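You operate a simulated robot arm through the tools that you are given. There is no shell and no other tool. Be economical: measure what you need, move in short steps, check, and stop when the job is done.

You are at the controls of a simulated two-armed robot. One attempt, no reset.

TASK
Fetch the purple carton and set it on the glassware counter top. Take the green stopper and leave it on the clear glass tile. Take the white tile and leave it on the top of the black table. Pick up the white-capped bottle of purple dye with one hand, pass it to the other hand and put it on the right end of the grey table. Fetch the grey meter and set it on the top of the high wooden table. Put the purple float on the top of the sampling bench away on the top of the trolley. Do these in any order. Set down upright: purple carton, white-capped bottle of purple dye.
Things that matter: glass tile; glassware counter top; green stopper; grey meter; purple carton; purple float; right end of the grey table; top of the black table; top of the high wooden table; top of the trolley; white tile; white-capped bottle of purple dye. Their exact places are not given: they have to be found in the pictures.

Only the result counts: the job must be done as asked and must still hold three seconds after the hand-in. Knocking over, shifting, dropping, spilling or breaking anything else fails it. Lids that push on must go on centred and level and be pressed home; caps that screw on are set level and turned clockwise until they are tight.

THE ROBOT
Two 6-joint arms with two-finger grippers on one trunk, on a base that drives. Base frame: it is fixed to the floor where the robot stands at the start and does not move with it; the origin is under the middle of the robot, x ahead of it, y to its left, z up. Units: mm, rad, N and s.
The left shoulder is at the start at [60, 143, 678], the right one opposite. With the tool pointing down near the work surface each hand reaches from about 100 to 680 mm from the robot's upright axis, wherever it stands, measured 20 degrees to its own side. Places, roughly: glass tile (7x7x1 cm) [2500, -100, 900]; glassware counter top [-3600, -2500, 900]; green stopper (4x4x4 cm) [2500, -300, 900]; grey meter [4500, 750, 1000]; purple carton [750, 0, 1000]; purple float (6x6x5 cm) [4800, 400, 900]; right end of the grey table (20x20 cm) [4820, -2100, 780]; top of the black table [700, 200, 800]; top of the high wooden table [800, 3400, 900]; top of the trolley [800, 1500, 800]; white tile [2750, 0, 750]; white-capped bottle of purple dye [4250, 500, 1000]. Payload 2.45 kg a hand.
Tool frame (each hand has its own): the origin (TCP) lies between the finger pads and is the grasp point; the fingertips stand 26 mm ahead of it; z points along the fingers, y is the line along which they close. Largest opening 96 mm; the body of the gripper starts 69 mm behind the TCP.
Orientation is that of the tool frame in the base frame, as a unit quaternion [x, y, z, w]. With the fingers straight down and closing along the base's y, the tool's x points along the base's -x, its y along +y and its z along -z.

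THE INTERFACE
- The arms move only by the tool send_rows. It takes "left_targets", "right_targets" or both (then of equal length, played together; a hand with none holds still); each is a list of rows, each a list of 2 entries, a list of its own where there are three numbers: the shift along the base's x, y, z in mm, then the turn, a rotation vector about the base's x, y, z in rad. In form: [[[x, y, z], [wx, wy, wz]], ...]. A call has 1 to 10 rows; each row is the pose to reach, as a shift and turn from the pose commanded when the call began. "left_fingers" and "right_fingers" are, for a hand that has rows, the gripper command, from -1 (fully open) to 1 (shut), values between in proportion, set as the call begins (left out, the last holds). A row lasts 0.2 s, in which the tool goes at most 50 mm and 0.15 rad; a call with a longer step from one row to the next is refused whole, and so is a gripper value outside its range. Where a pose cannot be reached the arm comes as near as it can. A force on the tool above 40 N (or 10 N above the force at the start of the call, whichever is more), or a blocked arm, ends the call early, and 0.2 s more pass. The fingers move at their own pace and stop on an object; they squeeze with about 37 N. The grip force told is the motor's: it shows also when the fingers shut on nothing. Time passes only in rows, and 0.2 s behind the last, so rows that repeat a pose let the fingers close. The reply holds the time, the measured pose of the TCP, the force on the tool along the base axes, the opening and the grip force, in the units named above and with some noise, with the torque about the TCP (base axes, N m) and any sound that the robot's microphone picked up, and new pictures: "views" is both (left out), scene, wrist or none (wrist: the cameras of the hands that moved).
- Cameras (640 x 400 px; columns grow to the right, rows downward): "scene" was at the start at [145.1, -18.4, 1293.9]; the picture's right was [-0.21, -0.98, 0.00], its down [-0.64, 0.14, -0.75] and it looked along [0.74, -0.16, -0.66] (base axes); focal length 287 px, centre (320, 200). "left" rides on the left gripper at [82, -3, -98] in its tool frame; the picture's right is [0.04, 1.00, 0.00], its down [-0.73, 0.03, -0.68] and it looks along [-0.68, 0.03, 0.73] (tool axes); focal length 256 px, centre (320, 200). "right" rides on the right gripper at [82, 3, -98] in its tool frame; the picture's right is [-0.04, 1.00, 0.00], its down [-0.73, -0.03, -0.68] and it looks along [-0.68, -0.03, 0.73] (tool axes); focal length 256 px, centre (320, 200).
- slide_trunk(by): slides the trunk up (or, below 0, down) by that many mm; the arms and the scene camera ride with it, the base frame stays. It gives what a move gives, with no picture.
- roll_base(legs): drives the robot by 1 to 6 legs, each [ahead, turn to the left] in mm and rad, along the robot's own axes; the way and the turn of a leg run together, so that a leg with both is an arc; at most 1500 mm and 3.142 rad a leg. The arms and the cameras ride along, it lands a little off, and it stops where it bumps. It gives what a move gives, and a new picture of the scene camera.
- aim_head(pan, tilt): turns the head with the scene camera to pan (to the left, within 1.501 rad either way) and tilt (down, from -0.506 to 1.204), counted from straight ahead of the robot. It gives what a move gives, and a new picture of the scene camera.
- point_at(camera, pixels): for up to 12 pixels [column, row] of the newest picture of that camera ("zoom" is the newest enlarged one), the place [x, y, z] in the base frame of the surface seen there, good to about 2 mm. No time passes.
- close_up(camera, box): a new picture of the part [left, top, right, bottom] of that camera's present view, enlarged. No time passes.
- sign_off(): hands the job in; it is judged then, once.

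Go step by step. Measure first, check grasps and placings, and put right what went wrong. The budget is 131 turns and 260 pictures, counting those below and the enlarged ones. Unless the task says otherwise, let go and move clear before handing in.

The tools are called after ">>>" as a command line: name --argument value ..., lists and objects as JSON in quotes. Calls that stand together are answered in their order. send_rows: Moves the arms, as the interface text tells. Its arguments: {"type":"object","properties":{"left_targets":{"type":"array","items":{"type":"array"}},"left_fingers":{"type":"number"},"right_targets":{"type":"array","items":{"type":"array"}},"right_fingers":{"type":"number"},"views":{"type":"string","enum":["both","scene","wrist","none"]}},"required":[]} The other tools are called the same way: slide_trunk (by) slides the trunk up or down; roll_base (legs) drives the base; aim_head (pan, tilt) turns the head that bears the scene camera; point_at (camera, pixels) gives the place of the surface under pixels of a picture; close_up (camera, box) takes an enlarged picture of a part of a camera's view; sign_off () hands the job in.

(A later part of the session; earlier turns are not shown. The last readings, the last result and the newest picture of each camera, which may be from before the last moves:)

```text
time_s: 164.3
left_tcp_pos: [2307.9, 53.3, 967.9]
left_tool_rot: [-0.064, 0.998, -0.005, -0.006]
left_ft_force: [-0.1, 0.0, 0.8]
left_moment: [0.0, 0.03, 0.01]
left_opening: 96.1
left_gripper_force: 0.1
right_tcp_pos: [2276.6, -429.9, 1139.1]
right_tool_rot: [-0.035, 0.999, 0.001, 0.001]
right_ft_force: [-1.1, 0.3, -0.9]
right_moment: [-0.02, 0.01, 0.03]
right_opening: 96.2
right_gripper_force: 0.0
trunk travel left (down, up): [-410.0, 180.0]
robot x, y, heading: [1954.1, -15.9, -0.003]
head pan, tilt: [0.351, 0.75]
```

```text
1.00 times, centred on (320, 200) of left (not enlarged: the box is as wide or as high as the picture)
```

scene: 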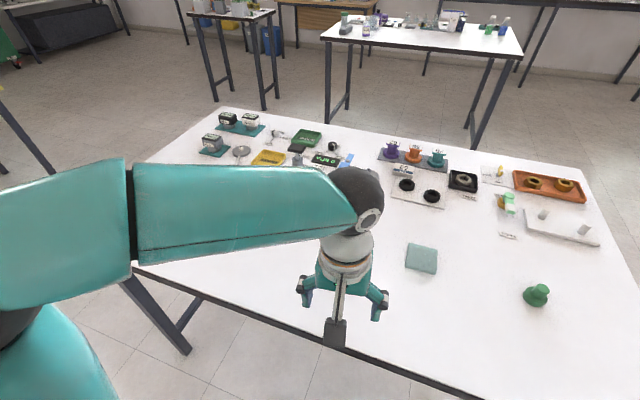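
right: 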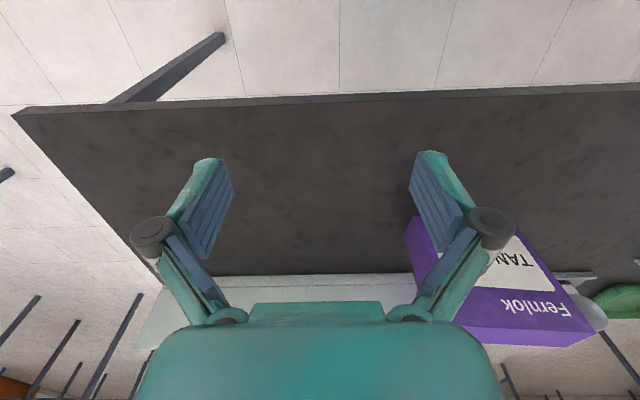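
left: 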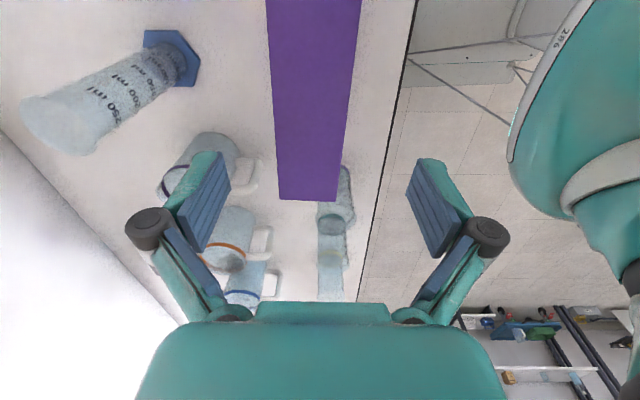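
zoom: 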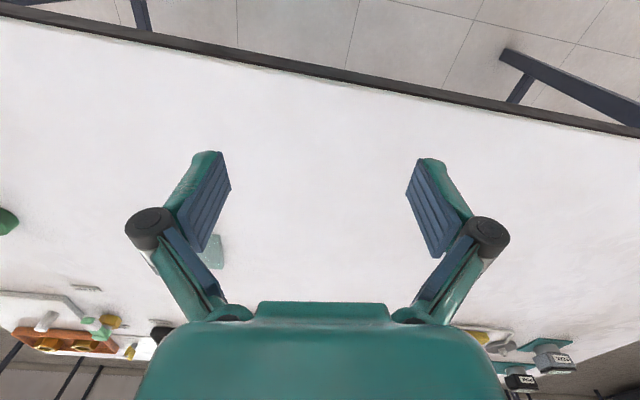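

The white tile may hide behind the left arm; I will look again later. First the stopper: I measure the stopper (535,295) and the glass tile (421,258).

>>> point_at --camera "scene" --pixels '[[538, 290], [535, 302], [525, 297], [410, 245], [438, 248], [436, 272], [406, 268], [421, 258], [415, 190], [560, 230], [500, 300]]'

>>> send_rows --left_targets '[[[-20, 25, 25], [0, 0, 0]], [[-40, 50, 50], [0, 0, 0]], [[-60, 75, 75], [0, 0, 0]], [[-80, 100, 100], [0, 0, 0]], [[-100, 125, 100], [0, 0, 0]], [[-110, 150, 100], [0, 0, 0]]]' --right_targets '[[[30, 20, -30], [0, 0, 0]], [[60, 40, -60], [0, 0, 0]], [[90, 60, -90], [0, 0, 0]], [[120, 80, -120], [0, 0, 0]], [[150, 100, -130], [0, 0, 0]], [[190, 118, -140], [0, 0, 0]]]' --right_fingers -1

```text
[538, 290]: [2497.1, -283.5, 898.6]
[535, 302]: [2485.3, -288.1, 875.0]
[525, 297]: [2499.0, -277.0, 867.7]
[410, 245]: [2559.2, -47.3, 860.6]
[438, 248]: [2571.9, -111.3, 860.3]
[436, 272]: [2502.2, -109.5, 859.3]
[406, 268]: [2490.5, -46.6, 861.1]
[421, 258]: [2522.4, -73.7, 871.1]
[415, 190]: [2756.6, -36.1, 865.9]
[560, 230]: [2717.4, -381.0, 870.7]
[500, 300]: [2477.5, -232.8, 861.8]
```

```text
time_s: 165.7
left_tcp_pos: [2198.8, 205.9, 1066.3]
left_tool_rot: [-0.064, 0.998, -0.005, -0.006]
left_ft_force: [0.4, 0.0, -0.1]
left_moment: [-0.03, 0.02, 0.01]
left_opening: 96.0
left_gripper_force: 0.1
right_tcp_pos: [2466.6, -310.9, 995.2]
right_tool_rot: [-0.034, 0.999, 0.001, 0.001]
right_ft_force: [0.6, -0.4, -0.8]
right_moment: [-0.01, 0.03, -0.03]
right_opening: 96.0
right_gripper_force: 0.0
trunk travel left (down, up): [-410.0, 180.0]
robot x, y, heading: [1953.0, -13.9, -0.006]
head pan, tilt: [0.351, 0.75]
```

scene: 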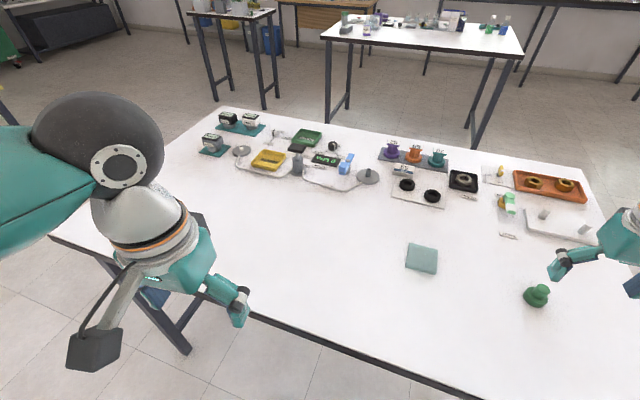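
right: 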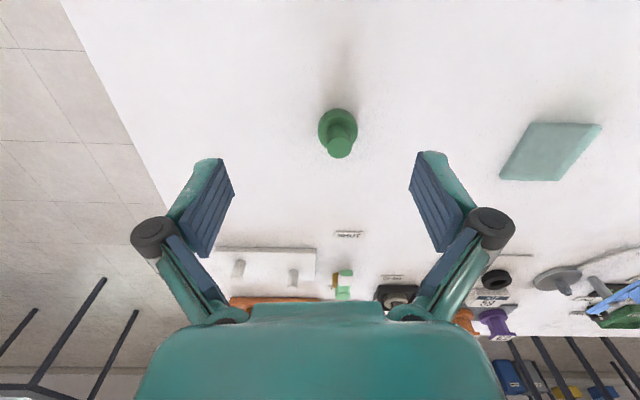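
left: 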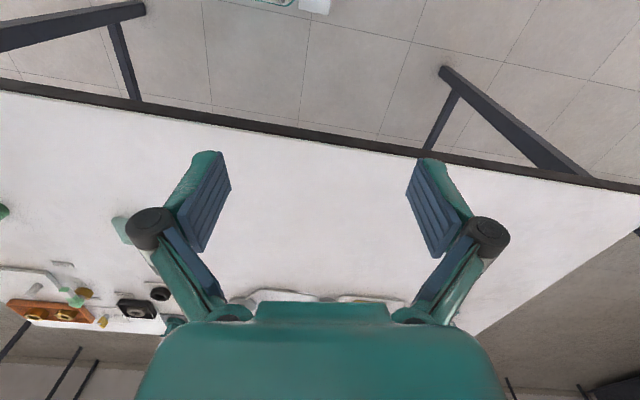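

The stopper is under the right hand at right pixel (338,130). I measure it and the tile with the right wrist camera and the scene camera to compare.

>>> point_at --camera "right" --pixels '[[340, 147], [338, 115], [320, 125], [357, 125], [535, 125], [598, 126], [502, 178], [556, 180], [550, 150]]'

>>> point_at --camera "scene" --pixels '[[538, 288], [535, 302], [410, 245], [438, 248], [436, 272], [406, 268]]'

>>> close_up --camera "scene" --box '[180, 90, 480, 280]'

```text
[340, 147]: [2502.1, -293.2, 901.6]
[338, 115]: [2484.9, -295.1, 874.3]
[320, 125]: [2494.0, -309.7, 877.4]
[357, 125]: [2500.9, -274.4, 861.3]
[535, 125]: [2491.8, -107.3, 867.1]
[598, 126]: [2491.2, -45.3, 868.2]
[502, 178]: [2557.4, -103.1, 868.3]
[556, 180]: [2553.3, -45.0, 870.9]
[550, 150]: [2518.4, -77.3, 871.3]
```

```text
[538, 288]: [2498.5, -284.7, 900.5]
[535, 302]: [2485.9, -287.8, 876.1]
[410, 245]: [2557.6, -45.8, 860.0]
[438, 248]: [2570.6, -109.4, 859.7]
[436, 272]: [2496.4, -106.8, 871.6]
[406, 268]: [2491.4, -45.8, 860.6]
```

```text
2.11 times, centred on (330, 185) of scene
```

zoom: 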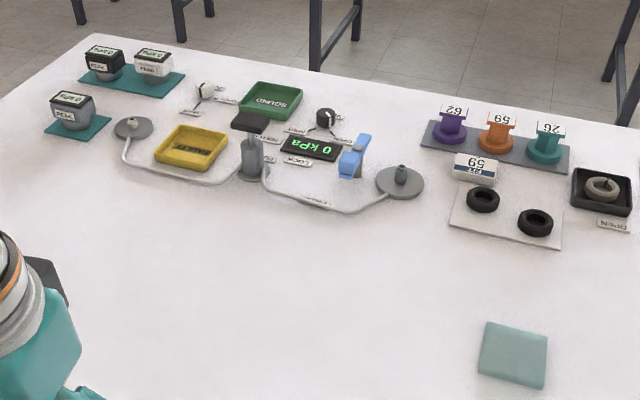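

The stopper's centre is (2497,-292), 40 mm tall; the glass tile's centre is (2523,-75), top 871. I go down over the stopper and close.

>>> send_rows --right_targets '[[[15, 10, -20], [0, 0, 0]], [[30, 19, -40], [0, 0, 0]], [[30, 19, -75], [0, 0, 0]], [[30, 19, -100], [0, 0, 0]], [[30, 19, -105], [0, 0, 0]]]' --right_fingers -1 --views "wrist"

>>> send_rows --right_targets '[[[0, 0, 0], [0, 0, 0]], [[0, 0, 0], [0, 0, 0]], [[0, 0, 0], [0, 0, 0]], [[0, 0, 0], [0, 0, 0]]]' --right_fingers 1 --views "wrist"

```text
time_s: 166.9
left_tcp_pos: [2197.8, 206.5, 1067.3]
left_tool_rot: [-0.065, 0.998, -0.005, -0.007]
left_ft_force: [0.3, 1.0, -0.5]
left_moment: [0.01, 0.0, 0.01]
left_opening: 95.8
left_gripper_force: 0.1
right_tcp_pos: [2496.9, -292.2, 894.1]
right_tool_rot: [-0.035, 0.999, 0.0, 0.0]
right_ft_force: [-0.3, -0.6, -0.9]
right_moment: [0.01, 0.0, 0.02]
right_opening: 95.8
right_gripper_force: 0.1
trunk travel left (down, up): [-410.0, 180.0]
robot x, y, heading: [1952.9, -14.8, -0.01]
head pan, tilt: [0.351, 0.75]
```

right: 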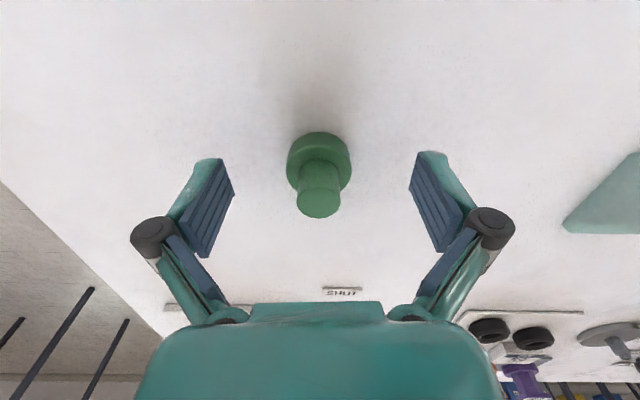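

```text
time_s: 167.9
left_tcp_pos: [2198.0, 207.1, 1066.5]
left_tool_rot: [-0.064, 0.998, -0.005, -0.006]
left_ft_force: [-0.2, -0.3, -0.4]
left_moment: [0.04, 0.04, 0.02]
left_opening: 96.1
left_gripper_force: 0.1
right_tcp_pos: [2495.2, -292.3, 893.7]
right_tool_rot: [-0.034, 0.999, 0.001, 0.001]
right_ft_force: [0.6, 0.2, 0.1]
right_moment: [-0.01, 0.0, -0.02]
right_opening: 36.1
right_gripper_force: 36.6
trunk travel left (down, up): [-410.0, 180.0]
robot x, y, heading: [1950.6, -15.4, -0.003]
head pan, tilt: [0.351, 0.75]
```

right: 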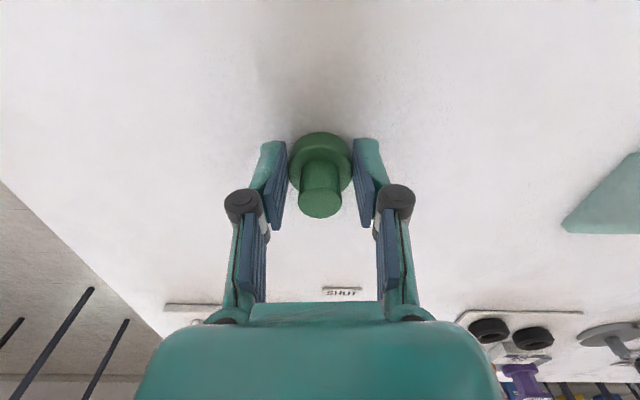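

Grip is good (36 mm). I lift, carry over to the glass tile and hover above it.

>>> send_rows --right_targets '[[[0, 0, 25], [0, 0, 0]], [[0, 0, 60], [0, 0, 0]], [[5, 45, 60], [0, 0, 0]], [[10, 90, 60], [0, 0, 0]], [[15, 135, 60], [0, 0, 0]], [[20, 180, 60], [0, 0, 0]], [[27, 217, 60], [0, 0, 0]], [[27, 217, 40], [0, 0, 0]]]' --views "both"

```text
time_s: 169.7
left_tcp_pos: [2198.4, 205.4, 1066.0]
left_tool_rot: [-0.065, 0.998, -0.005, -0.005]
left_ft_force: [0.2, -0.3, -0.1]
left_moment: [-0.03, 0.01, -0.02]
left_opening: 96.1
left_gripper_force: 0.0
right_tcp_pos: [2524.4, -74.5, 932.9]
right_tool_rot: [-0.035, 0.999, 0.0, 0.001]
right_ft_force: [-0.5, -0.3, 0.6]
right_moment: [-0.01, 0.0, 0.0]
right_opening: 36.1
right_gripper_force: 37.1
trunk travel left (down, up): [-410.0, 180.0]
robot x, y, heading: [1951.3, -16.7, -0.009]
head pan, tilt: [0.351, 0.75]
```

scene: 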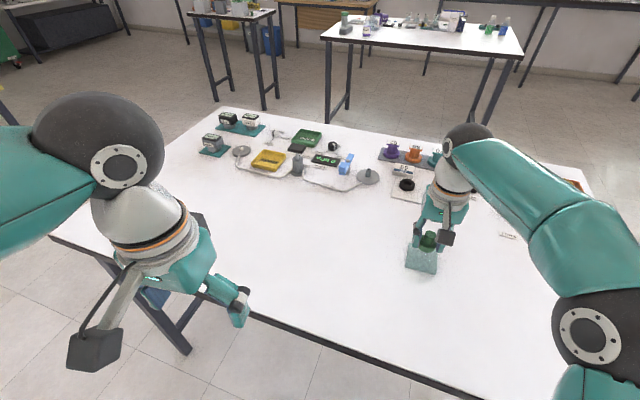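
right: 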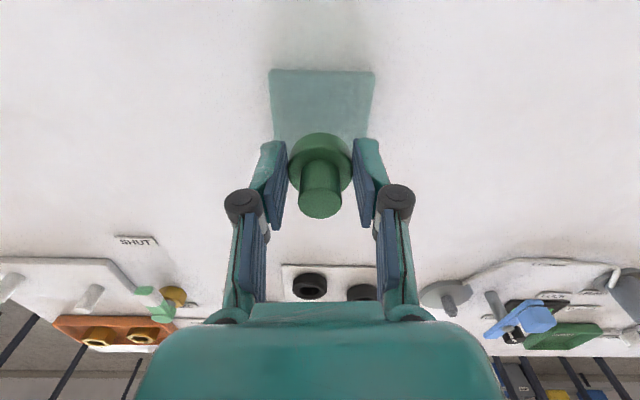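

The stopper is centred over the tile (columns 268-374). I lower until it touches.

>>> send_rows --right_targets '[[[0, 0, -15], [0, 0, 0]], [[0, 0, -25], [0, 0, 0]], [[0, 0, -29], [0, 0, 0]], [[0, 0, -32], [0, 0, 0]]]' --views "wrist"

```text
time_s: 170.7
left_tcp_pos: [2197.8, 206.2, 1066.7]
left_tool_rot: [-0.065, 0.998, -0.006, -0.005]
left_ft_force: [-0.1, 0.5, 0.2]
left_moment: [0.05, -0.03, -0.01]
left_opening: 96.3
left_gripper_force: 0.0
right_tcp_pos: [2523.7, -74.8, 904.3]
right_tool_rot: [-0.035, 0.999, 0.001, 0.002]
right_ft_force: [-0.1, -1.7, 9.5]
right_moment: [-0.21, -0.11, 0.01]
right_opening: 36.1
right_gripper_force: 36.7
trunk travel left (down, up): [-410.0, 180.0]
robot x, y, heading: [1949.9, -14.2, -0.0]
head pan, tilt: [0.351, 0.75]
```

right: 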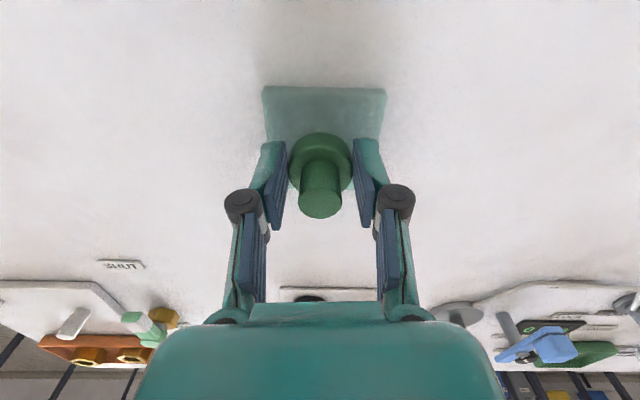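

It touches (9.5 N at z 904). I release and lift away.

>>> send_rows --right_targets '[[[0, 0, 0], [0, 0, 0]], [[0, 0, 0], [0, 0, 0]], [[0, 0, 0], [0, 0, 0]]]' --right_fingers -1 --views "none"

>>> send_rows --right_targets '[[[0, 0, 40], [0, 0, 0]], [[0, 0, 90], [0, 0, 0]], [[20, 10, 130], [0, 0, 0]], [[40, 20, 150], [0, 0, 0]], [[60, 30, 150], [0, 0, 0]]]' --views "both"

```text
time_s: 171.5
left_tcp_pos: [2198.1, 207.2, 1066.9]
left_tool_rot: [-0.064, 0.998, -0.006, -0.006]
left_ft_force: [0.3, 0.1, -0.3]
left_moment: [-0.01, 0.0, 0.02]
left_opening: 96.1
left_gripper_force: 0.2
right_tcp_pos: [2523.8, -74.5, 900.8]
right_tool_rot: [-0.035, 0.999, 0.001, 0.0]
right_ft_force: [0.6, 0.4, 0.3]
right_moment: [-0.01, -0.01, -0.01]
right_opening: 96.1
right_gripper_force: 0.1
trunk travel left (down, up): [-410.0, 180.0]
robot x, y, heading: [1948.7, -16.8, -0.005]
head pan, tilt: [0.351, 0.75]
```

```text
time_s: 172.7
left_tcp_pos: [2197.9, 205.5, 1066.8]
left_tool_rot: [-0.065, 0.998, -0.006, -0.005]
left_ft_force: [-0.3, 0.8, -0.2]
left_moment: [0.04, 0.0, 0.02]
left_opening: 96.2
left_gripper_force: 0.1
right_tcp_pos: [2529.8, -66.1, 1024.9]
right_tool_rot: [-0.036, 0.999, 0.001, 0.001]
right_ft_force: [-0.6, -0.4, 0.1]
right_moment: [0.01, -0.03, -0.01]
right_opening: 96.2
right_gripper_force: 0.0
right hand out of reach, approached as far as the arm can: row 3, 4, 5
trunk travel left (down, up): [-410.0, 180.0]
robot x, y, heading: [1950.7, -18.3, -0.004]
head pan, tilt: [0.351, 0.75]
```

scene: 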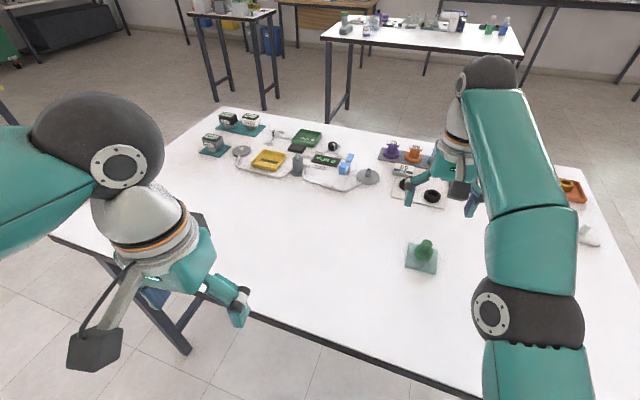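
right: 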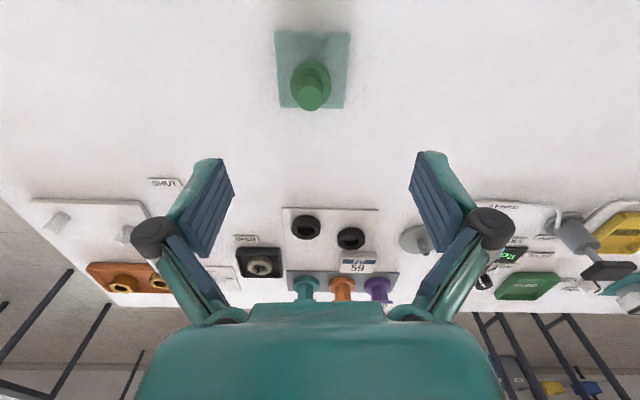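

The stopper stands on the glass tile. I zoom with the right wrist camera on the white plates.

>>> close_up --camera "right" --box '[220, 180, 460, 310]'

>>> close_up --camera "right" --box '[460, 180, 640, 310]'

>>> close_up --camera "right" --box '[20, 170, 250, 310]'

```text
2.67 times, centred on (340, 245) of right
```

zoom: 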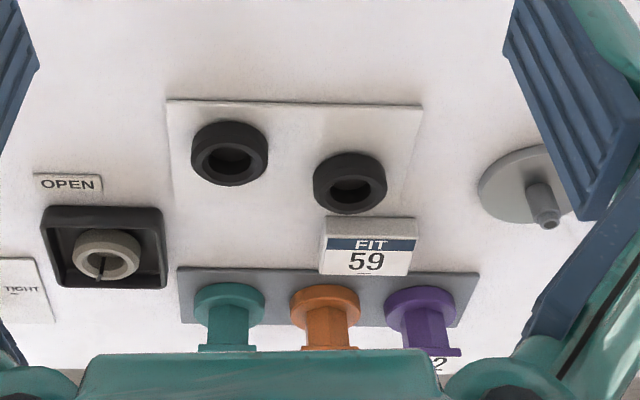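

```text
3.08 times, centred on (550, 245) of right
```

zoom: 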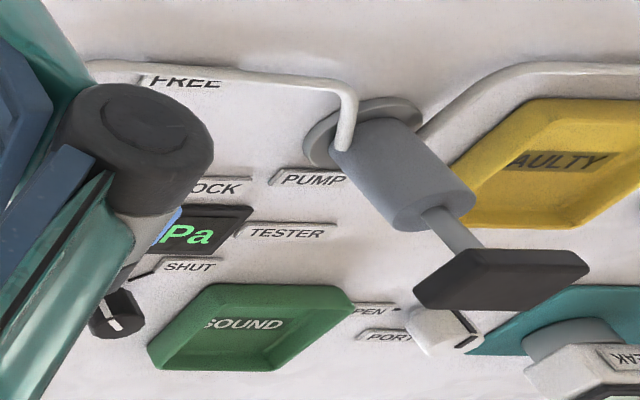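

```text
2.78 times, centred on (135, 240) of right
```

zoom: 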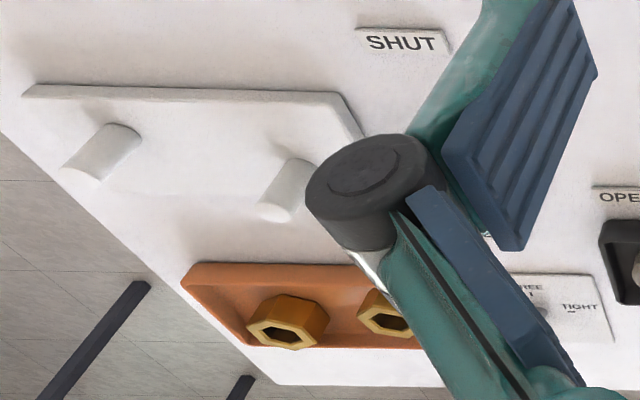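

I measure the white plate with the two black rings (right pixels (283-378, 207-260)) and its surroundings.

>>> point_at --camera "right" --pixels '[[286, 211], [374, 213], [330, 215], [330, 240], [288, 250], [365, 255], [270, 215], [330, 200], [305, 215], [350, 228], [355, 258], [325, 275]]'

>>> aim_head --pan 0.0 --tilt 0.95

```text
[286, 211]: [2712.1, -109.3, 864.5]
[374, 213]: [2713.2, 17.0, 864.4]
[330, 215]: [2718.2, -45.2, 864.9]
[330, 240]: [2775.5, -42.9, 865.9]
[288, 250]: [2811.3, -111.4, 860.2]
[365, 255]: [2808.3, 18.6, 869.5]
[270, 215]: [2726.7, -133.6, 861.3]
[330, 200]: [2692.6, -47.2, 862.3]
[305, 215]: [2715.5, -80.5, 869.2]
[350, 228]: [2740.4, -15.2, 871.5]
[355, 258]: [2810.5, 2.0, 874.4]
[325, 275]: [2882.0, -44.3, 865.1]
```

```text
time_s: 173.6
left_tcp_pos: [2197.5, 206.8, 1067.2]
left_tool_rot: [-0.064, 0.998, -0.006, -0.005]
left_ft_force: [0.0, -1.0, -0.1]
left_moment: [-0.01, -0.01, -0.02]
left_opening: 95.9
left_gripper_force: 0.0
right_tcp_pos: [2528.7, -65.4, 1025.0]
right_tool_rot: [-0.034, 0.999, 0.001, 0.001]
right_ft_force: [-0.5, -0.2, -0.1]
right_moment: [0.02, 0.02, -0.02]
right_opening: 96.0
right_gripper_force: 0.1
trunk travel left (down, up): [-410.0, 180.0]
robot x, y, heading: [1953.9, -13.2, -0.008]
head pan, tilt: [0.0, 0.949]
```

scene: 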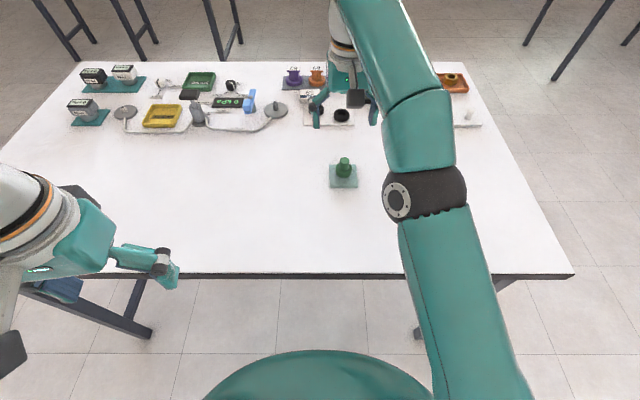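

There is a blue thing below the table's left front corner at scene (60,290). I zoom and measure it.

>>> close_up --camera "scene" --box '[0, 230, 200, 355]'

>>> point_at --camera "scene" --pixels '[[65, 290], [45, 285], [140, 300]]'

>>> send_rows --right_targets '[[[-30, -45, 0], [0, 0, 0]], [[-65, -75, 0], [0, 0, 0]], [[-100, -110, 0], [0, 0, 0]], [[-130, -145, 0], [0, 0, 0]], [[-160, -180, 0], [0, 0, 0]], [[-190, -210, 0], [0, 0, 0]]]' --views "scene"

```text
3.20 times, centred on (100, 292) of scene
```

zoom: 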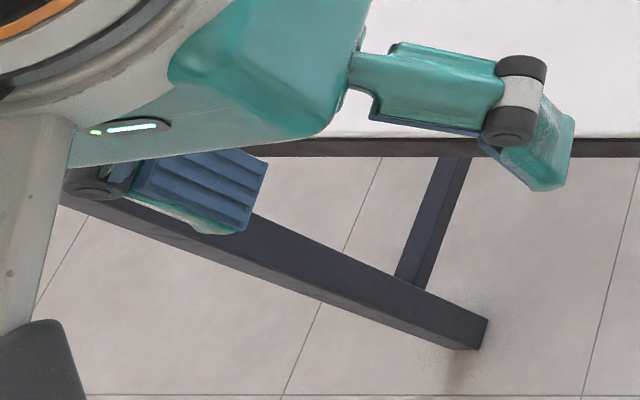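

```text
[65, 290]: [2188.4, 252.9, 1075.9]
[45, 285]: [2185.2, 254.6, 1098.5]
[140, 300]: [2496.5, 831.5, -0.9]
```

```text
refused: row 1 steps farther than a row can; nothing moved
```

That is only the finger. I move the right arm aside and zoom the clear table.

>>> send_rows --right_targets '[[[-25, -35, 0], [0, 0, 0]], [[-50, -70, 0], [0, 0, 0]], [[-80, -105, 0], [0, 0, 0]], [[-110, -140, 0], [0, 0, 0]], [[-140, -175, 0], [0, 0, 0]], [[-170, -210, 0], [0, 0, 0]], [[-200, -245, 0], [0, 0, 0]], [[-220, -285, 0], [0, 0, 0]]]' --views "none"

>>> close_up --camera "scene" --box '[60, 50, 300, 200]'

>>> close_up --camera "scene" --box '[270, 50, 510, 200]'

```text
time_s: 175.4
left_tcp_pos: [2197.2, 206.2, 1066.8]
left_tool_rot: [-0.064, 0.998, -0.005, -0.004]
left_ft_force: [-0.5, -0.2, -0.1]
left_moment: [0.03, -0.06, 0.0]
left_opening: 96.0
left_gripper_force: 0.0
right_tcp_pos: [2307.4, -352.1, 1028.5]
right_tool_rot: [-0.036, 0.999, 0.002, 0.0]
right_ft_force: [-0.4, -0.5, 0.2]
right_moment: [0.03, -0.01, 0.02]
right_opening: 96.0
right_gripper_force: 0.1
trunk travel left (down, up): [-410.0, 180.0]
robot x, y, heading: [1950.3, -17.3, -0.006]
head pan, tilt: [0.0, 0.949]
```

```text
2.67 times, centred on (180, 125) of scene
```

zoom: 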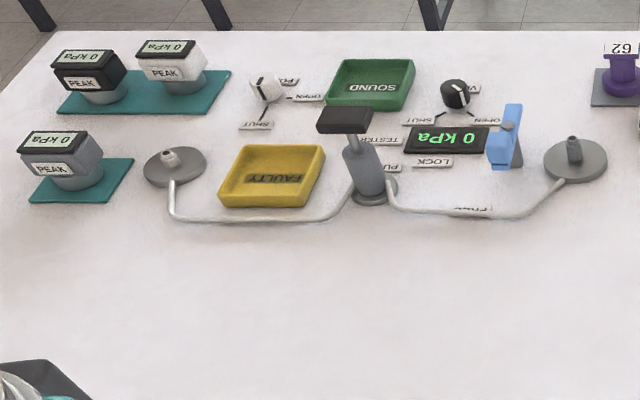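

```text
2.67 times, centred on (390, 125) of scene
```

zoom: 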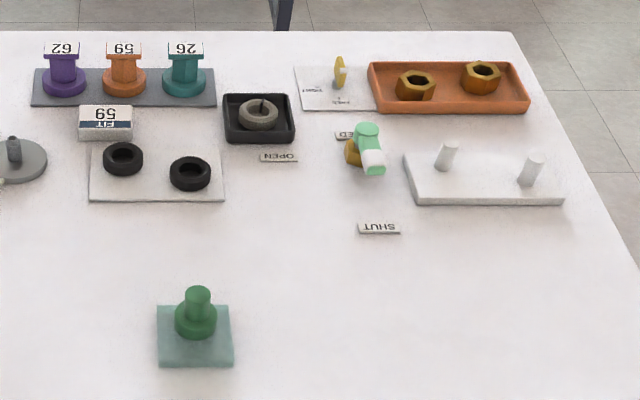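

No other free white tile shows here; I leave that for later and look ahead at the sampling bench.

>>> aim_head --pan 0.1 --tilt 0.35

>>> close_up --camera "scene" --box '[160, 60, 480, 260]'

```text
time_s: 176.4
left_tcp_pos: [2198.0, 205.5, 1066.2]
left_tool_rot: [-0.065, 0.998, -0.006, -0.005]
left_ft_force: [0.0, -0.8, -0.1]
left_moment: [0.01, 0.02, -0.03]
left_opening: 95.6
left_gripper_force: 0.0
right_tcp_pos: [2307.4, -351.2, 1027.6]
right_tool_rot: [-0.034, 0.999, 0.0, 0.0]
right_ft_force: [-0.3, 0.6, 0.0]
right_moment: [0.02, 0.03, 0.06]
right_opening: 96.1
right_gripper_force: 0.0
trunk travel left (down, up): [-410.0, 180.0]
robot x, y, heading: [1956.4, -14.4, -0.004]
head pan, tilt: [0.099, 0.351]
```

scene: 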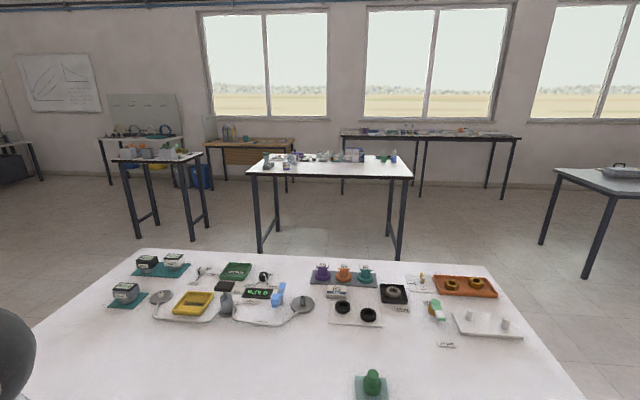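

```text
2.00 times, centred on (320, 160) of scene
```

zoom: 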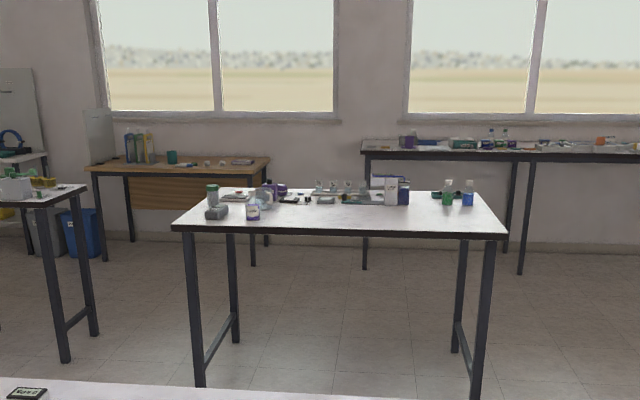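

>>> point_at --camera "zoom" --pixels '[[175, 227], [505, 235], [220, 215], [213, 195], [252, 212], [282, 190], [268, 192], [225, 190], [448, 195], [390, 190], [485, 192], [40, 190]]'

>>> point_at --camera "scene" --pixels '[[548, 240], [555, 172], [205, 155], [120, 158], [138, 235], [205, 220]]'

```text
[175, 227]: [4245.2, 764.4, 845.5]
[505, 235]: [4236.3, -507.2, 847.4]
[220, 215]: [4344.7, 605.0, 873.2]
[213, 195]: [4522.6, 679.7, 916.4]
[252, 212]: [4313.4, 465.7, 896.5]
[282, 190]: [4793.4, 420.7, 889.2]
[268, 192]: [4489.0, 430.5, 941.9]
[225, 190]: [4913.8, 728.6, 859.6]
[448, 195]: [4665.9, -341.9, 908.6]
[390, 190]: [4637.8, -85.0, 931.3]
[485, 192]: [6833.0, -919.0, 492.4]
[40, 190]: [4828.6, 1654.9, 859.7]
```

```text
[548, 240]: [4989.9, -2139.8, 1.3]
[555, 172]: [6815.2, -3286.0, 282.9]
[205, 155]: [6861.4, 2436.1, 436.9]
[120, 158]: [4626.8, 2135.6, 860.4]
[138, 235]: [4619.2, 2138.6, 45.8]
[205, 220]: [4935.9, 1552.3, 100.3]
```

Sampling bench found: top z≈860, front edge x 4240; the purple dye bottle near (4313,466), the float near (4793,421), the meter near (4523,680). I back off, lower the trunk and drive round the white table's right side.

>>> roll_base --legs '[[-330, 0]]'

>>> slide_trunk --by -220

>>> roll_base --legs '[[0, -0.8], [0, -0.77]]'

>>> roll_base --legs '[[0, 0]]'

```text
time_s: 178.5
left_tcp_pos: [1868.7, 209.5, 1065.9]
left_tool_rot: [-0.067, 0.998, -0.005, -0.005]
left_ft_force: [-0.4, -0.1, -0.4]
left_moment: [0.03, -0.04, 0.01]
left_opening: 96.0
left_gripper_force: 0.1
right_tcp_pos: [1983.1, -348.7, 1030.1]
right_tool_rot: [-0.037, 0.999, 0.0, 0.001]
right_ft_force: [0.2, -1.1, 0.3]
right_moment: [-0.01, -0.03, -0.01]
right_opening: 96.0
right_gripper_force: 0.2
trunk travel left (down, up): [-410.0, 180.0]
robot x, y, heading: [1625.1, -10.7, 0.0]
head pan, tilt: [0.099, 0.351]
```

scene: 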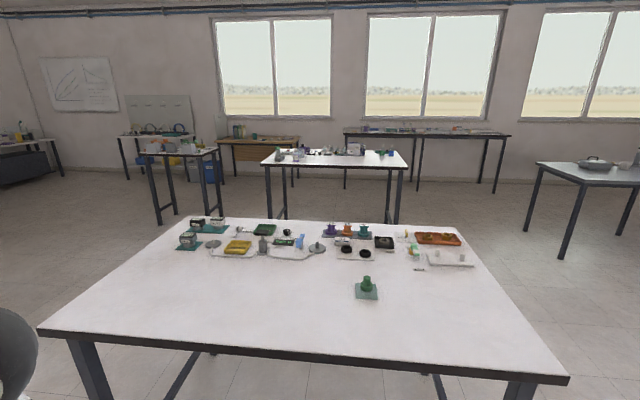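

```text
time_s: 180.9
left_tcp_pos: [1870.2, 209.3, 847.5]
left_tool_rot: [-0.067, 0.998, -0.006, -0.004]
left_ft_force: [0.7, -0.2, 0.0]
left_moment: [0.02, -0.02, -0.01]
left_opening: 95.8
left_gripper_force: 0.0
right_tcp_pos: [1982.8, -348.9, 809.2]
right_tool_rot: [-0.038, 0.999, 0.001, 0.001]
right_ft_force: [-1.1, -0.6, 0.2]
right_moment: [-0.02, -0.01, 0.01]
right_opening: 96.1
right_gripper_force: 0.1
trunk travel left (down, up): [-190.0, 400.0]
robot x, y, heading: [1625.5, -12.6, 0.004]
head pan, tilt: [0.099, 0.351]
```

```text
time_s: 185.9
left_tcp_pos: [1854.9, -259.4, 846.9]
left_tool_rot: [0.651, 0.759, 0.0, -0.008]
left_ft_force: [0.1, -0.6, -0.6]
left_moment: [-0.03, 0.03, -0.02]
left_opening: 95.9
left_gripper_force: 0.1
right_tcp_pos: [1299.9, -383.0, 810.5]
right_tool_rot: [0.672, 0.741, -0.001, 0.0]
right_ft_force: [0.6, 0.1, -0.1]
right_moment: [0.0, 0.04, 0.01]
right_opening: 96.2
right_gripper_force: 0.1
trunk travel left (down, up): [-190.0, 400.0]
robot x, y, heading: [1660.3, -18.4, -1.546]
head pan, tilt: [0.099, 0.351]
stopped in leg 2: the robot was blocked; the commanded pose is now the measured one
```

scene: 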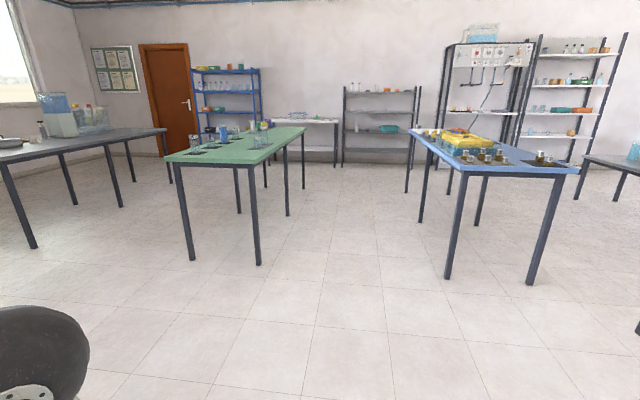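

```text
time_s: 186.6
left_tcp_pos: [1853.6, -259.9, 848.1]
left_tool_rot: [0.651, 0.759, 0.001, -0.007]
left_ft_force: [0.5, -0.5, 0.1]
left_moment: [0.0, -0.03, 0.03]
left_opening: 96.1
left_gripper_force: 0.1
right_tcp_pos: [1298.8, -382.9, 809.6]
right_tool_rot: [0.672, 0.741, 0.0, 0.001]
right_ft_force: [0.1, -0.1, 0.5]
right_moment: [-0.03, 0.02, -0.03]
right_opening: 95.9
right_gripper_force: 0.0
trunk travel left (down, up): [-190.0, 400.0]
robot x, y, heading: [1661.4, -13.5, -1.547]
head pan, tilt: [0.099, 0.351]
```

scene: 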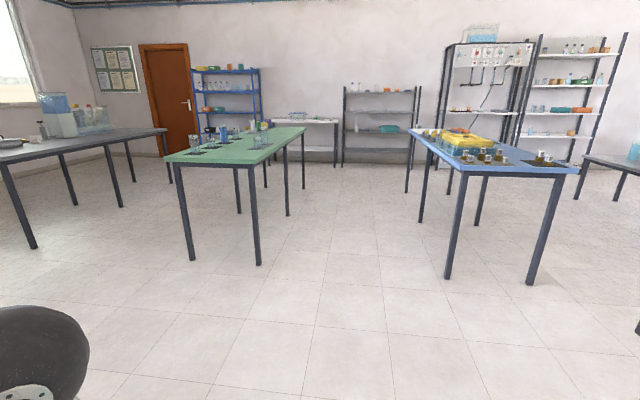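

The aisle is clear. I drive to y≈-1030 and turn left toward the bench.

>>> roll_base --legs '[[1010, 0], [0, 0.8]]'

>>> roll_base --legs '[[0, 0.75], [1000, 0], [950, 0]]'

>>> roll_base --legs '[[0, 0.8]]'

```text
time_s: 194.2
left_tcp_pos: [1979.3, -1060.5, 847.1]
left_tool_rot: [0.312, 0.95, -0.002, -0.008]
left_ft_force: [0.3, -0.5, 0.4]
left_moment: [0.03, -0.02, 0.0]
left_opening: 96.0
left_gripper_force: 0.0
right_tcp_pos: [1672.5, -1542.1, 809.6]
right_tool_rot: [0.339, 0.941, 0.0, 0.001]
right_ft_force: [-0.1, 0.7, -1.0]
right_moment: [0.0, 0.0, -0.02]
right_opening: 96.1
right_gripper_force: 0.0
trunk travel left (down, up): [-190.0, 400.0]
robot x, y, heading: [1658.5, -1040.0, -0.767]
head pan, tilt: [0.099, 0.351]
```

scene: 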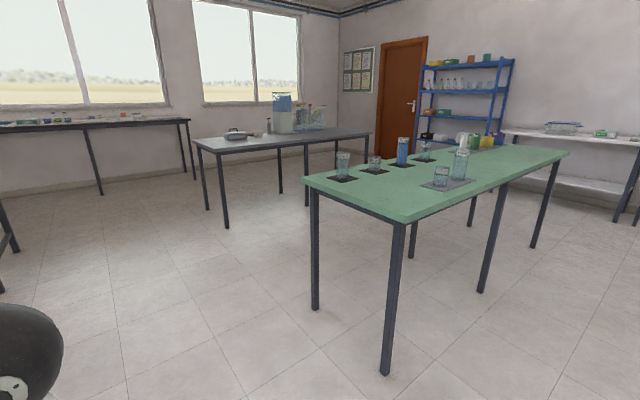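

```text
time_s: 206.4
left_tcp_pos: [3877.4, -904.2, 848.6]
left_tool_rot: [-0.045, 0.999, -0.005, -0.007]
left_ft_force: [0.3, 0.2, -0.5]
left_moment: [-0.03, 0.03, 0.03]
left_opening: 96.0
left_gripper_force: 0.0
right_tcp_pos: [3965.4, -1464.7, 811.4]
right_tool_rot: [-0.016, 1.0, 0.001, 0.001]
right_ft_force: [1.1, 0.0, 0.1]
right_moment: [0.04, -0.02, 0.02]
right_opening: 95.9
right_gripper_force: 0.0
trunk travel left (down, up): [-190.0, 400.0]
robot x, y, heading: [3622.5, -1100.2, -0.044]
head pan, tilt: [0.099, 0.351]
```

scene: 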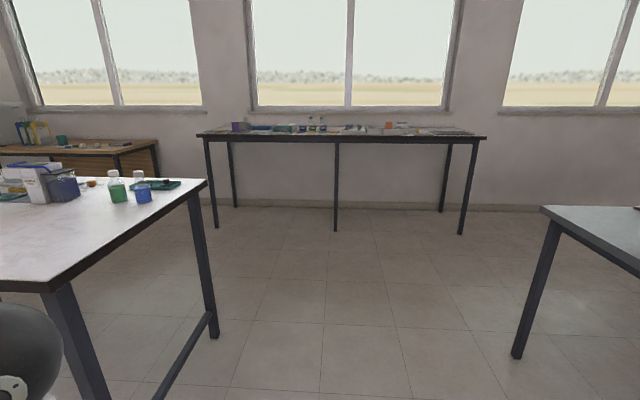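

```text
time_s: 209.2
left_tcp_pos: [3657.5, -779.8, 850.4]
left_tool_rot: [-0.436, 0.9, -0.007, -0.003]
left_ft_force: [0.1, 0.1, -0.3]
left_moment: [0.01, 0.0, 0.0]
left_opening: 96.0
left_gripper_force: 0.1
right_tcp_pos: [4125.9, -1102.2, 810.9]
right_tool_rot: [-0.409, 0.913, 0.002, 0.001]
right_ft_force: [0.1, 0.7, -0.2]
right_moment: [0.02, -0.04, -0.02]
right_opening: 96.3
right_gripper_force: 0.0
trunk travel left (down, up): [-190.0, 400.0]
robot x, y, heading: [3636.1, -1113.9, 0.762]
head pan, tilt: [0.099, 0.351]
```

scene: 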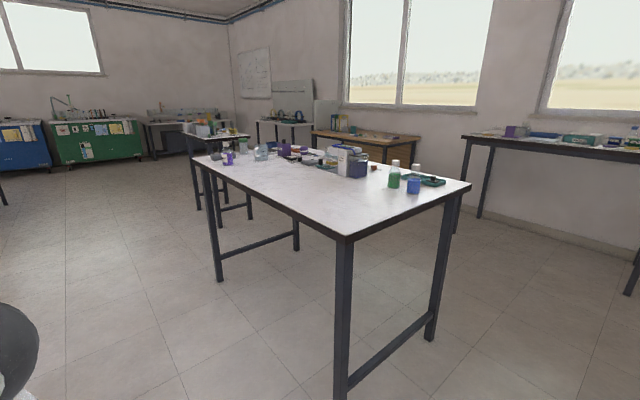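

I turn on to +y and drive between the two tables to y≈480, then turn to the bench.

>>> roll_base --legs '[[0, 0.82], [800, 0], [790, 0]]'

>>> roll_base --legs '[[0, -0.8]]'

>>> roll_base --legs '[[0, -0.76]]'

```text
time_s: 219.8
left_tcp_pos: [3361.3, 705.1, 848.5]
left_tool_rot: [0.764, -0.645, 0.008, 0.001]
left_ft_force: [0.4, -1.1, 0.1]
left_moment: [0.03, 0.03, -0.03]
left_opening: 95.9
left_gripper_force: 0.0
right_tcp_pos: [3913.3, 838.3, 812.4]
right_tool_rot: [0.745, -0.667, -0.001, 0.002]
right_ft_force: [0.4, -0.1, -0.6]
right_moment: [-0.02, 0.02, 0.02]
right_opening: 96.1
right_gripper_force: 0.1
trunk travel left (down, up): [-190.0, 400.0]
robot x, y, heading: [3592.3, 465.8, 1.61]
head pan, tilt: [0.099, 0.351]
```

scene: 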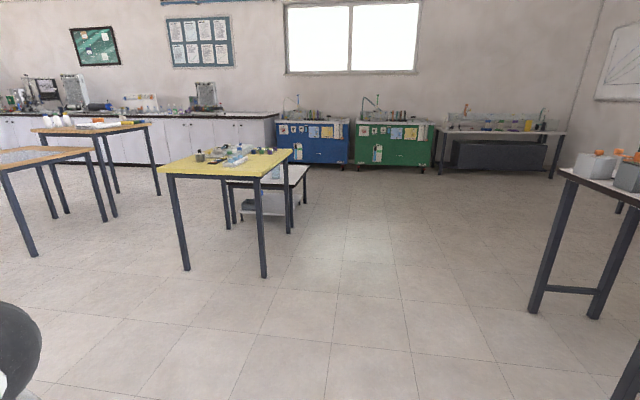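

```text
time_s: 222.5
left_tcp_pos: [3597.9, 798.4, 849.6]
left_tool_rot: [-0.457, 0.89, -0.006, -0.003]
left_ft_force: [-0.6, 0.8, -0.3]
left_moment: [-0.03, -0.03, 0.01]
left_opening: 95.9
left_gripper_force: 0.0
right_tcp_pos: [4080.9, 498.4, 813.2]
right_tool_rot: [-0.43, 0.903, 0.001, 0.001]
right_ft_force: [0.1, -0.3, 0.2]
right_moment: [-0.02, -0.03, 0.03]
right_opening: 95.7
right_gripper_force: 0.0
trunk travel left (down, up): [-190.0, 400.0]
robot x, y, heading: [3578.9, 477.1, 0.816]
head pan, tilt: [0.099, 0.351]
```

scene: 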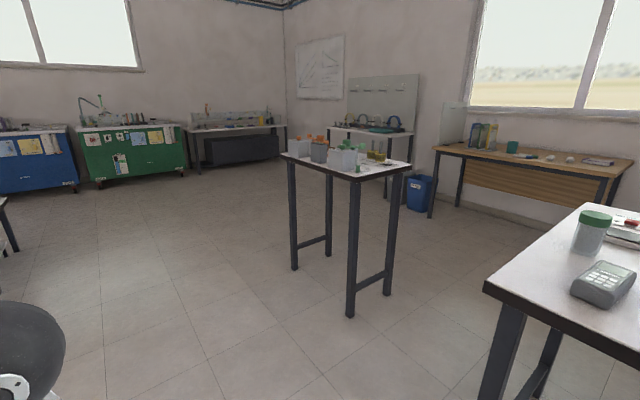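

```text
time_s: 225.2
left_tcp_pos: [3813.7, 696.9, 851.0]
left_tool_rot: [-0.095, 0.995, -0.005, -0.006]
left_ft_force: [0.4, 0.6, -0.5]
left_moment: [-0.02, 0.04, 0.01]
left_opening: 96.0
left_gripper_force: 0.0
right_tcp_pos: [3958.3, 146.7, 812.4]
right_tool_rot: [-0.067, 0.998, 0.001, 0.002]
right_ft_force: [0.0, 0.8, -0.1]
right_moment: [0.0, -0.01, -0.05]
right_opening: 96.1
right_gripper_force: 0.1
trunk travel left (down, up): [-190.0, 400.0]
robot x, y, heading: [3579.4, 495.0, 0.06]
head pan, tilt: [0.099, 0.351]
```

scene: 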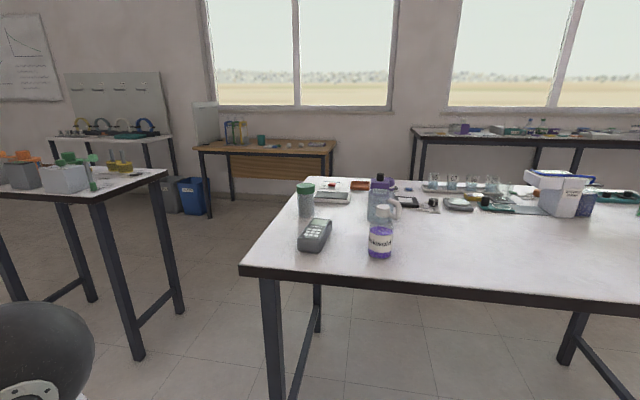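

Now I see the grey meter (315,236) and the white-capped purple bottle (380,235) on the bench. I straighten, raise the trunk and draw nearer.

>>> slide_trunk --by 200

>>> roll_base --legs '[[0, -0.06], [250, 0]]'

>>> aim_head --pan 0.0 --tilt 0.75

>>> close_up --camera "scene" --box '[180, 80, 460, 255]'

```text
time_s: 227.3
left_tcp_pos: [3814.0, 697.1, 1050.4]
left_tool_rot: [-0.095, 0.995, -0.005, -0.006]
left_ft_force: [0.3, -0.4, -0.3]
left_moment: [-0.02, -0.01, -0.02]
left_opening: 96.1
left_gripper_force: 0.1
right_tcp_pos: [3957.7, 146.6, 1013.7]
right_tool_rot: [-0.066, 0.998, 0.001, 0.001]
right_ft_force: [0.6, 0.7, 0.1]
right_moment: [0.0, -0.03, 0.0]
right_opening: 96.0
right_gripper_force: 0.1
trunk travel left (down, up): [-390.0, 200.0]
robot x, y, heading: [3580.0, 497.4, 0.063]
head pan, tilt: [0.099, 0.351]
```

```text
time_s: 229.7
left_tcp_pos: [4080.3, 681.8, 1050.4]
left_tool_rot: [-0.064, 0.998, -0.005, -0.007]
left_ft_force: [0.3, -0.2, 0.3]
left_moment: [0.02, 0.0, -0.01]
left_opening: 96.0
left_gripper_force: 0.0
right_tcp_pos: [4190.5, 124.6, 1012.0]
right_tool_rot: [-0.035, 0.999, 0.002, 0.0]
right_ft_force: [0.4, 0.3, -0.4]
right_moment: [0.02, 0.05, 0.03]
right_opening: 95.8
right_gripper_force: 0.0
trunk travel left (down, up): [-390.0, 200.0]
robot x, y, heading: [3830.0, 497.6, 0.004]
head pan, tilt: [0.099, 0.351]
```

scene: 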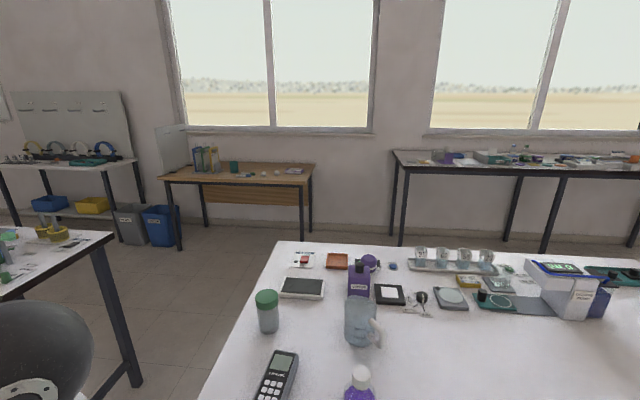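

```text
time_s: 230.5
left_tcp_pos: [4078.1, 682.5, 1050.6]
left_tool_rot: [-0.064, 0.998, -0.005, -0.006]
left_ft_force: [0.0, -0.4, -0.2]
left_moment: [0.03, 0.0, 0.0]
left_opening: 96.1
left_gripper_force: 0.0
right_tcp_pos: [4189.7, 124.4, 1013.5]
right_tool_rot: [-0.035, 0.999, 0.0, 0.0]
right_ft_force: [0.6, -0.8, 0.8]
right_moment: [-0.03, 0.01, 0.0]
right_opening: 96.0
right_gripper_force: 0.0
trunk travel left (down, up): [-390.0, 200.0]
robot x, y, heading: [3832.2, 496.4, -0.001]
head pan, tilt: [0.0, 0.75]
```

scene: 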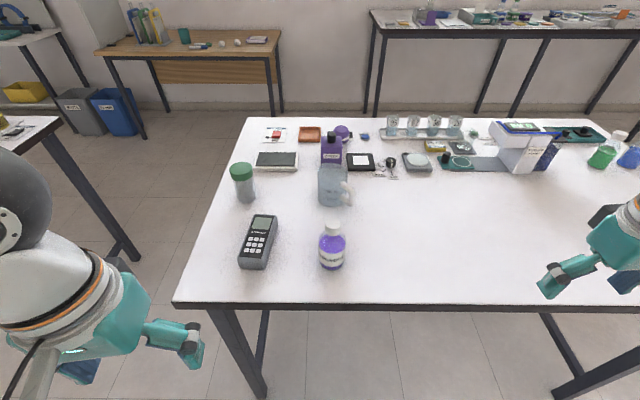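

```text
2.29 times, centred on (320, 168) of scene
```

zoom: 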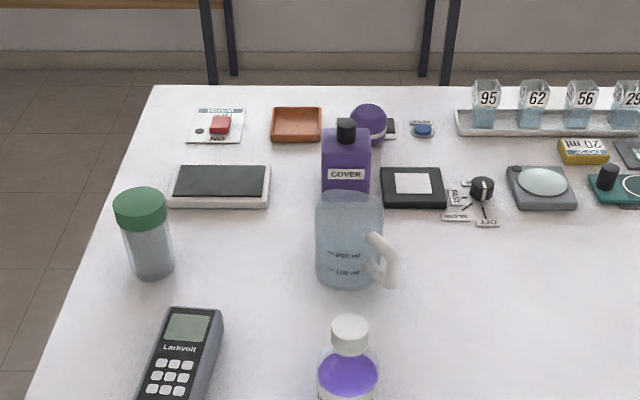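

I measure the bottle (332,245), the meter (258,242), the float (343,131) and the mug.

>>> point_at --camera "scene" --pixels '[[332, 224], [332, 240], [331, 262], [331, 268], [252, 217], [277, 218], [240, 258], [266, 262], [258, 240], [343, 131], [334, 195], [320, 200]]'

>>> point_at --camera "zoom" --pixels '[[368, 108], [380, 135], [370, 120], [345, 280], [318, 270], [388, 275], [345, 130], [350, 322], [140, 200], [295, 125]]'

```text
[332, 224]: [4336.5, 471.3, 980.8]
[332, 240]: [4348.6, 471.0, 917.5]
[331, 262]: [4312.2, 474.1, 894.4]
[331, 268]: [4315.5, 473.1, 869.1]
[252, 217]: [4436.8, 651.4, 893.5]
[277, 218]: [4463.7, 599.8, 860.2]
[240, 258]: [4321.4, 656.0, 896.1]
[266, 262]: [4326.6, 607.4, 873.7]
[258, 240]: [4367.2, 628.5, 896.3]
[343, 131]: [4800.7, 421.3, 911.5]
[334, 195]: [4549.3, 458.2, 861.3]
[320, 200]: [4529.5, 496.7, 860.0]
```

```text
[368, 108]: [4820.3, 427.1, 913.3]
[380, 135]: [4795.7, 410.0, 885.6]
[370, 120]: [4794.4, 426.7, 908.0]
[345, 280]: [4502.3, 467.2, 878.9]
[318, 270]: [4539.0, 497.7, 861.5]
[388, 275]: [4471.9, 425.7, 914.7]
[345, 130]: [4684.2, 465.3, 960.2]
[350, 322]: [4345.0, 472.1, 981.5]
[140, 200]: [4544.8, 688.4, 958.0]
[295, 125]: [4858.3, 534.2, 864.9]
```

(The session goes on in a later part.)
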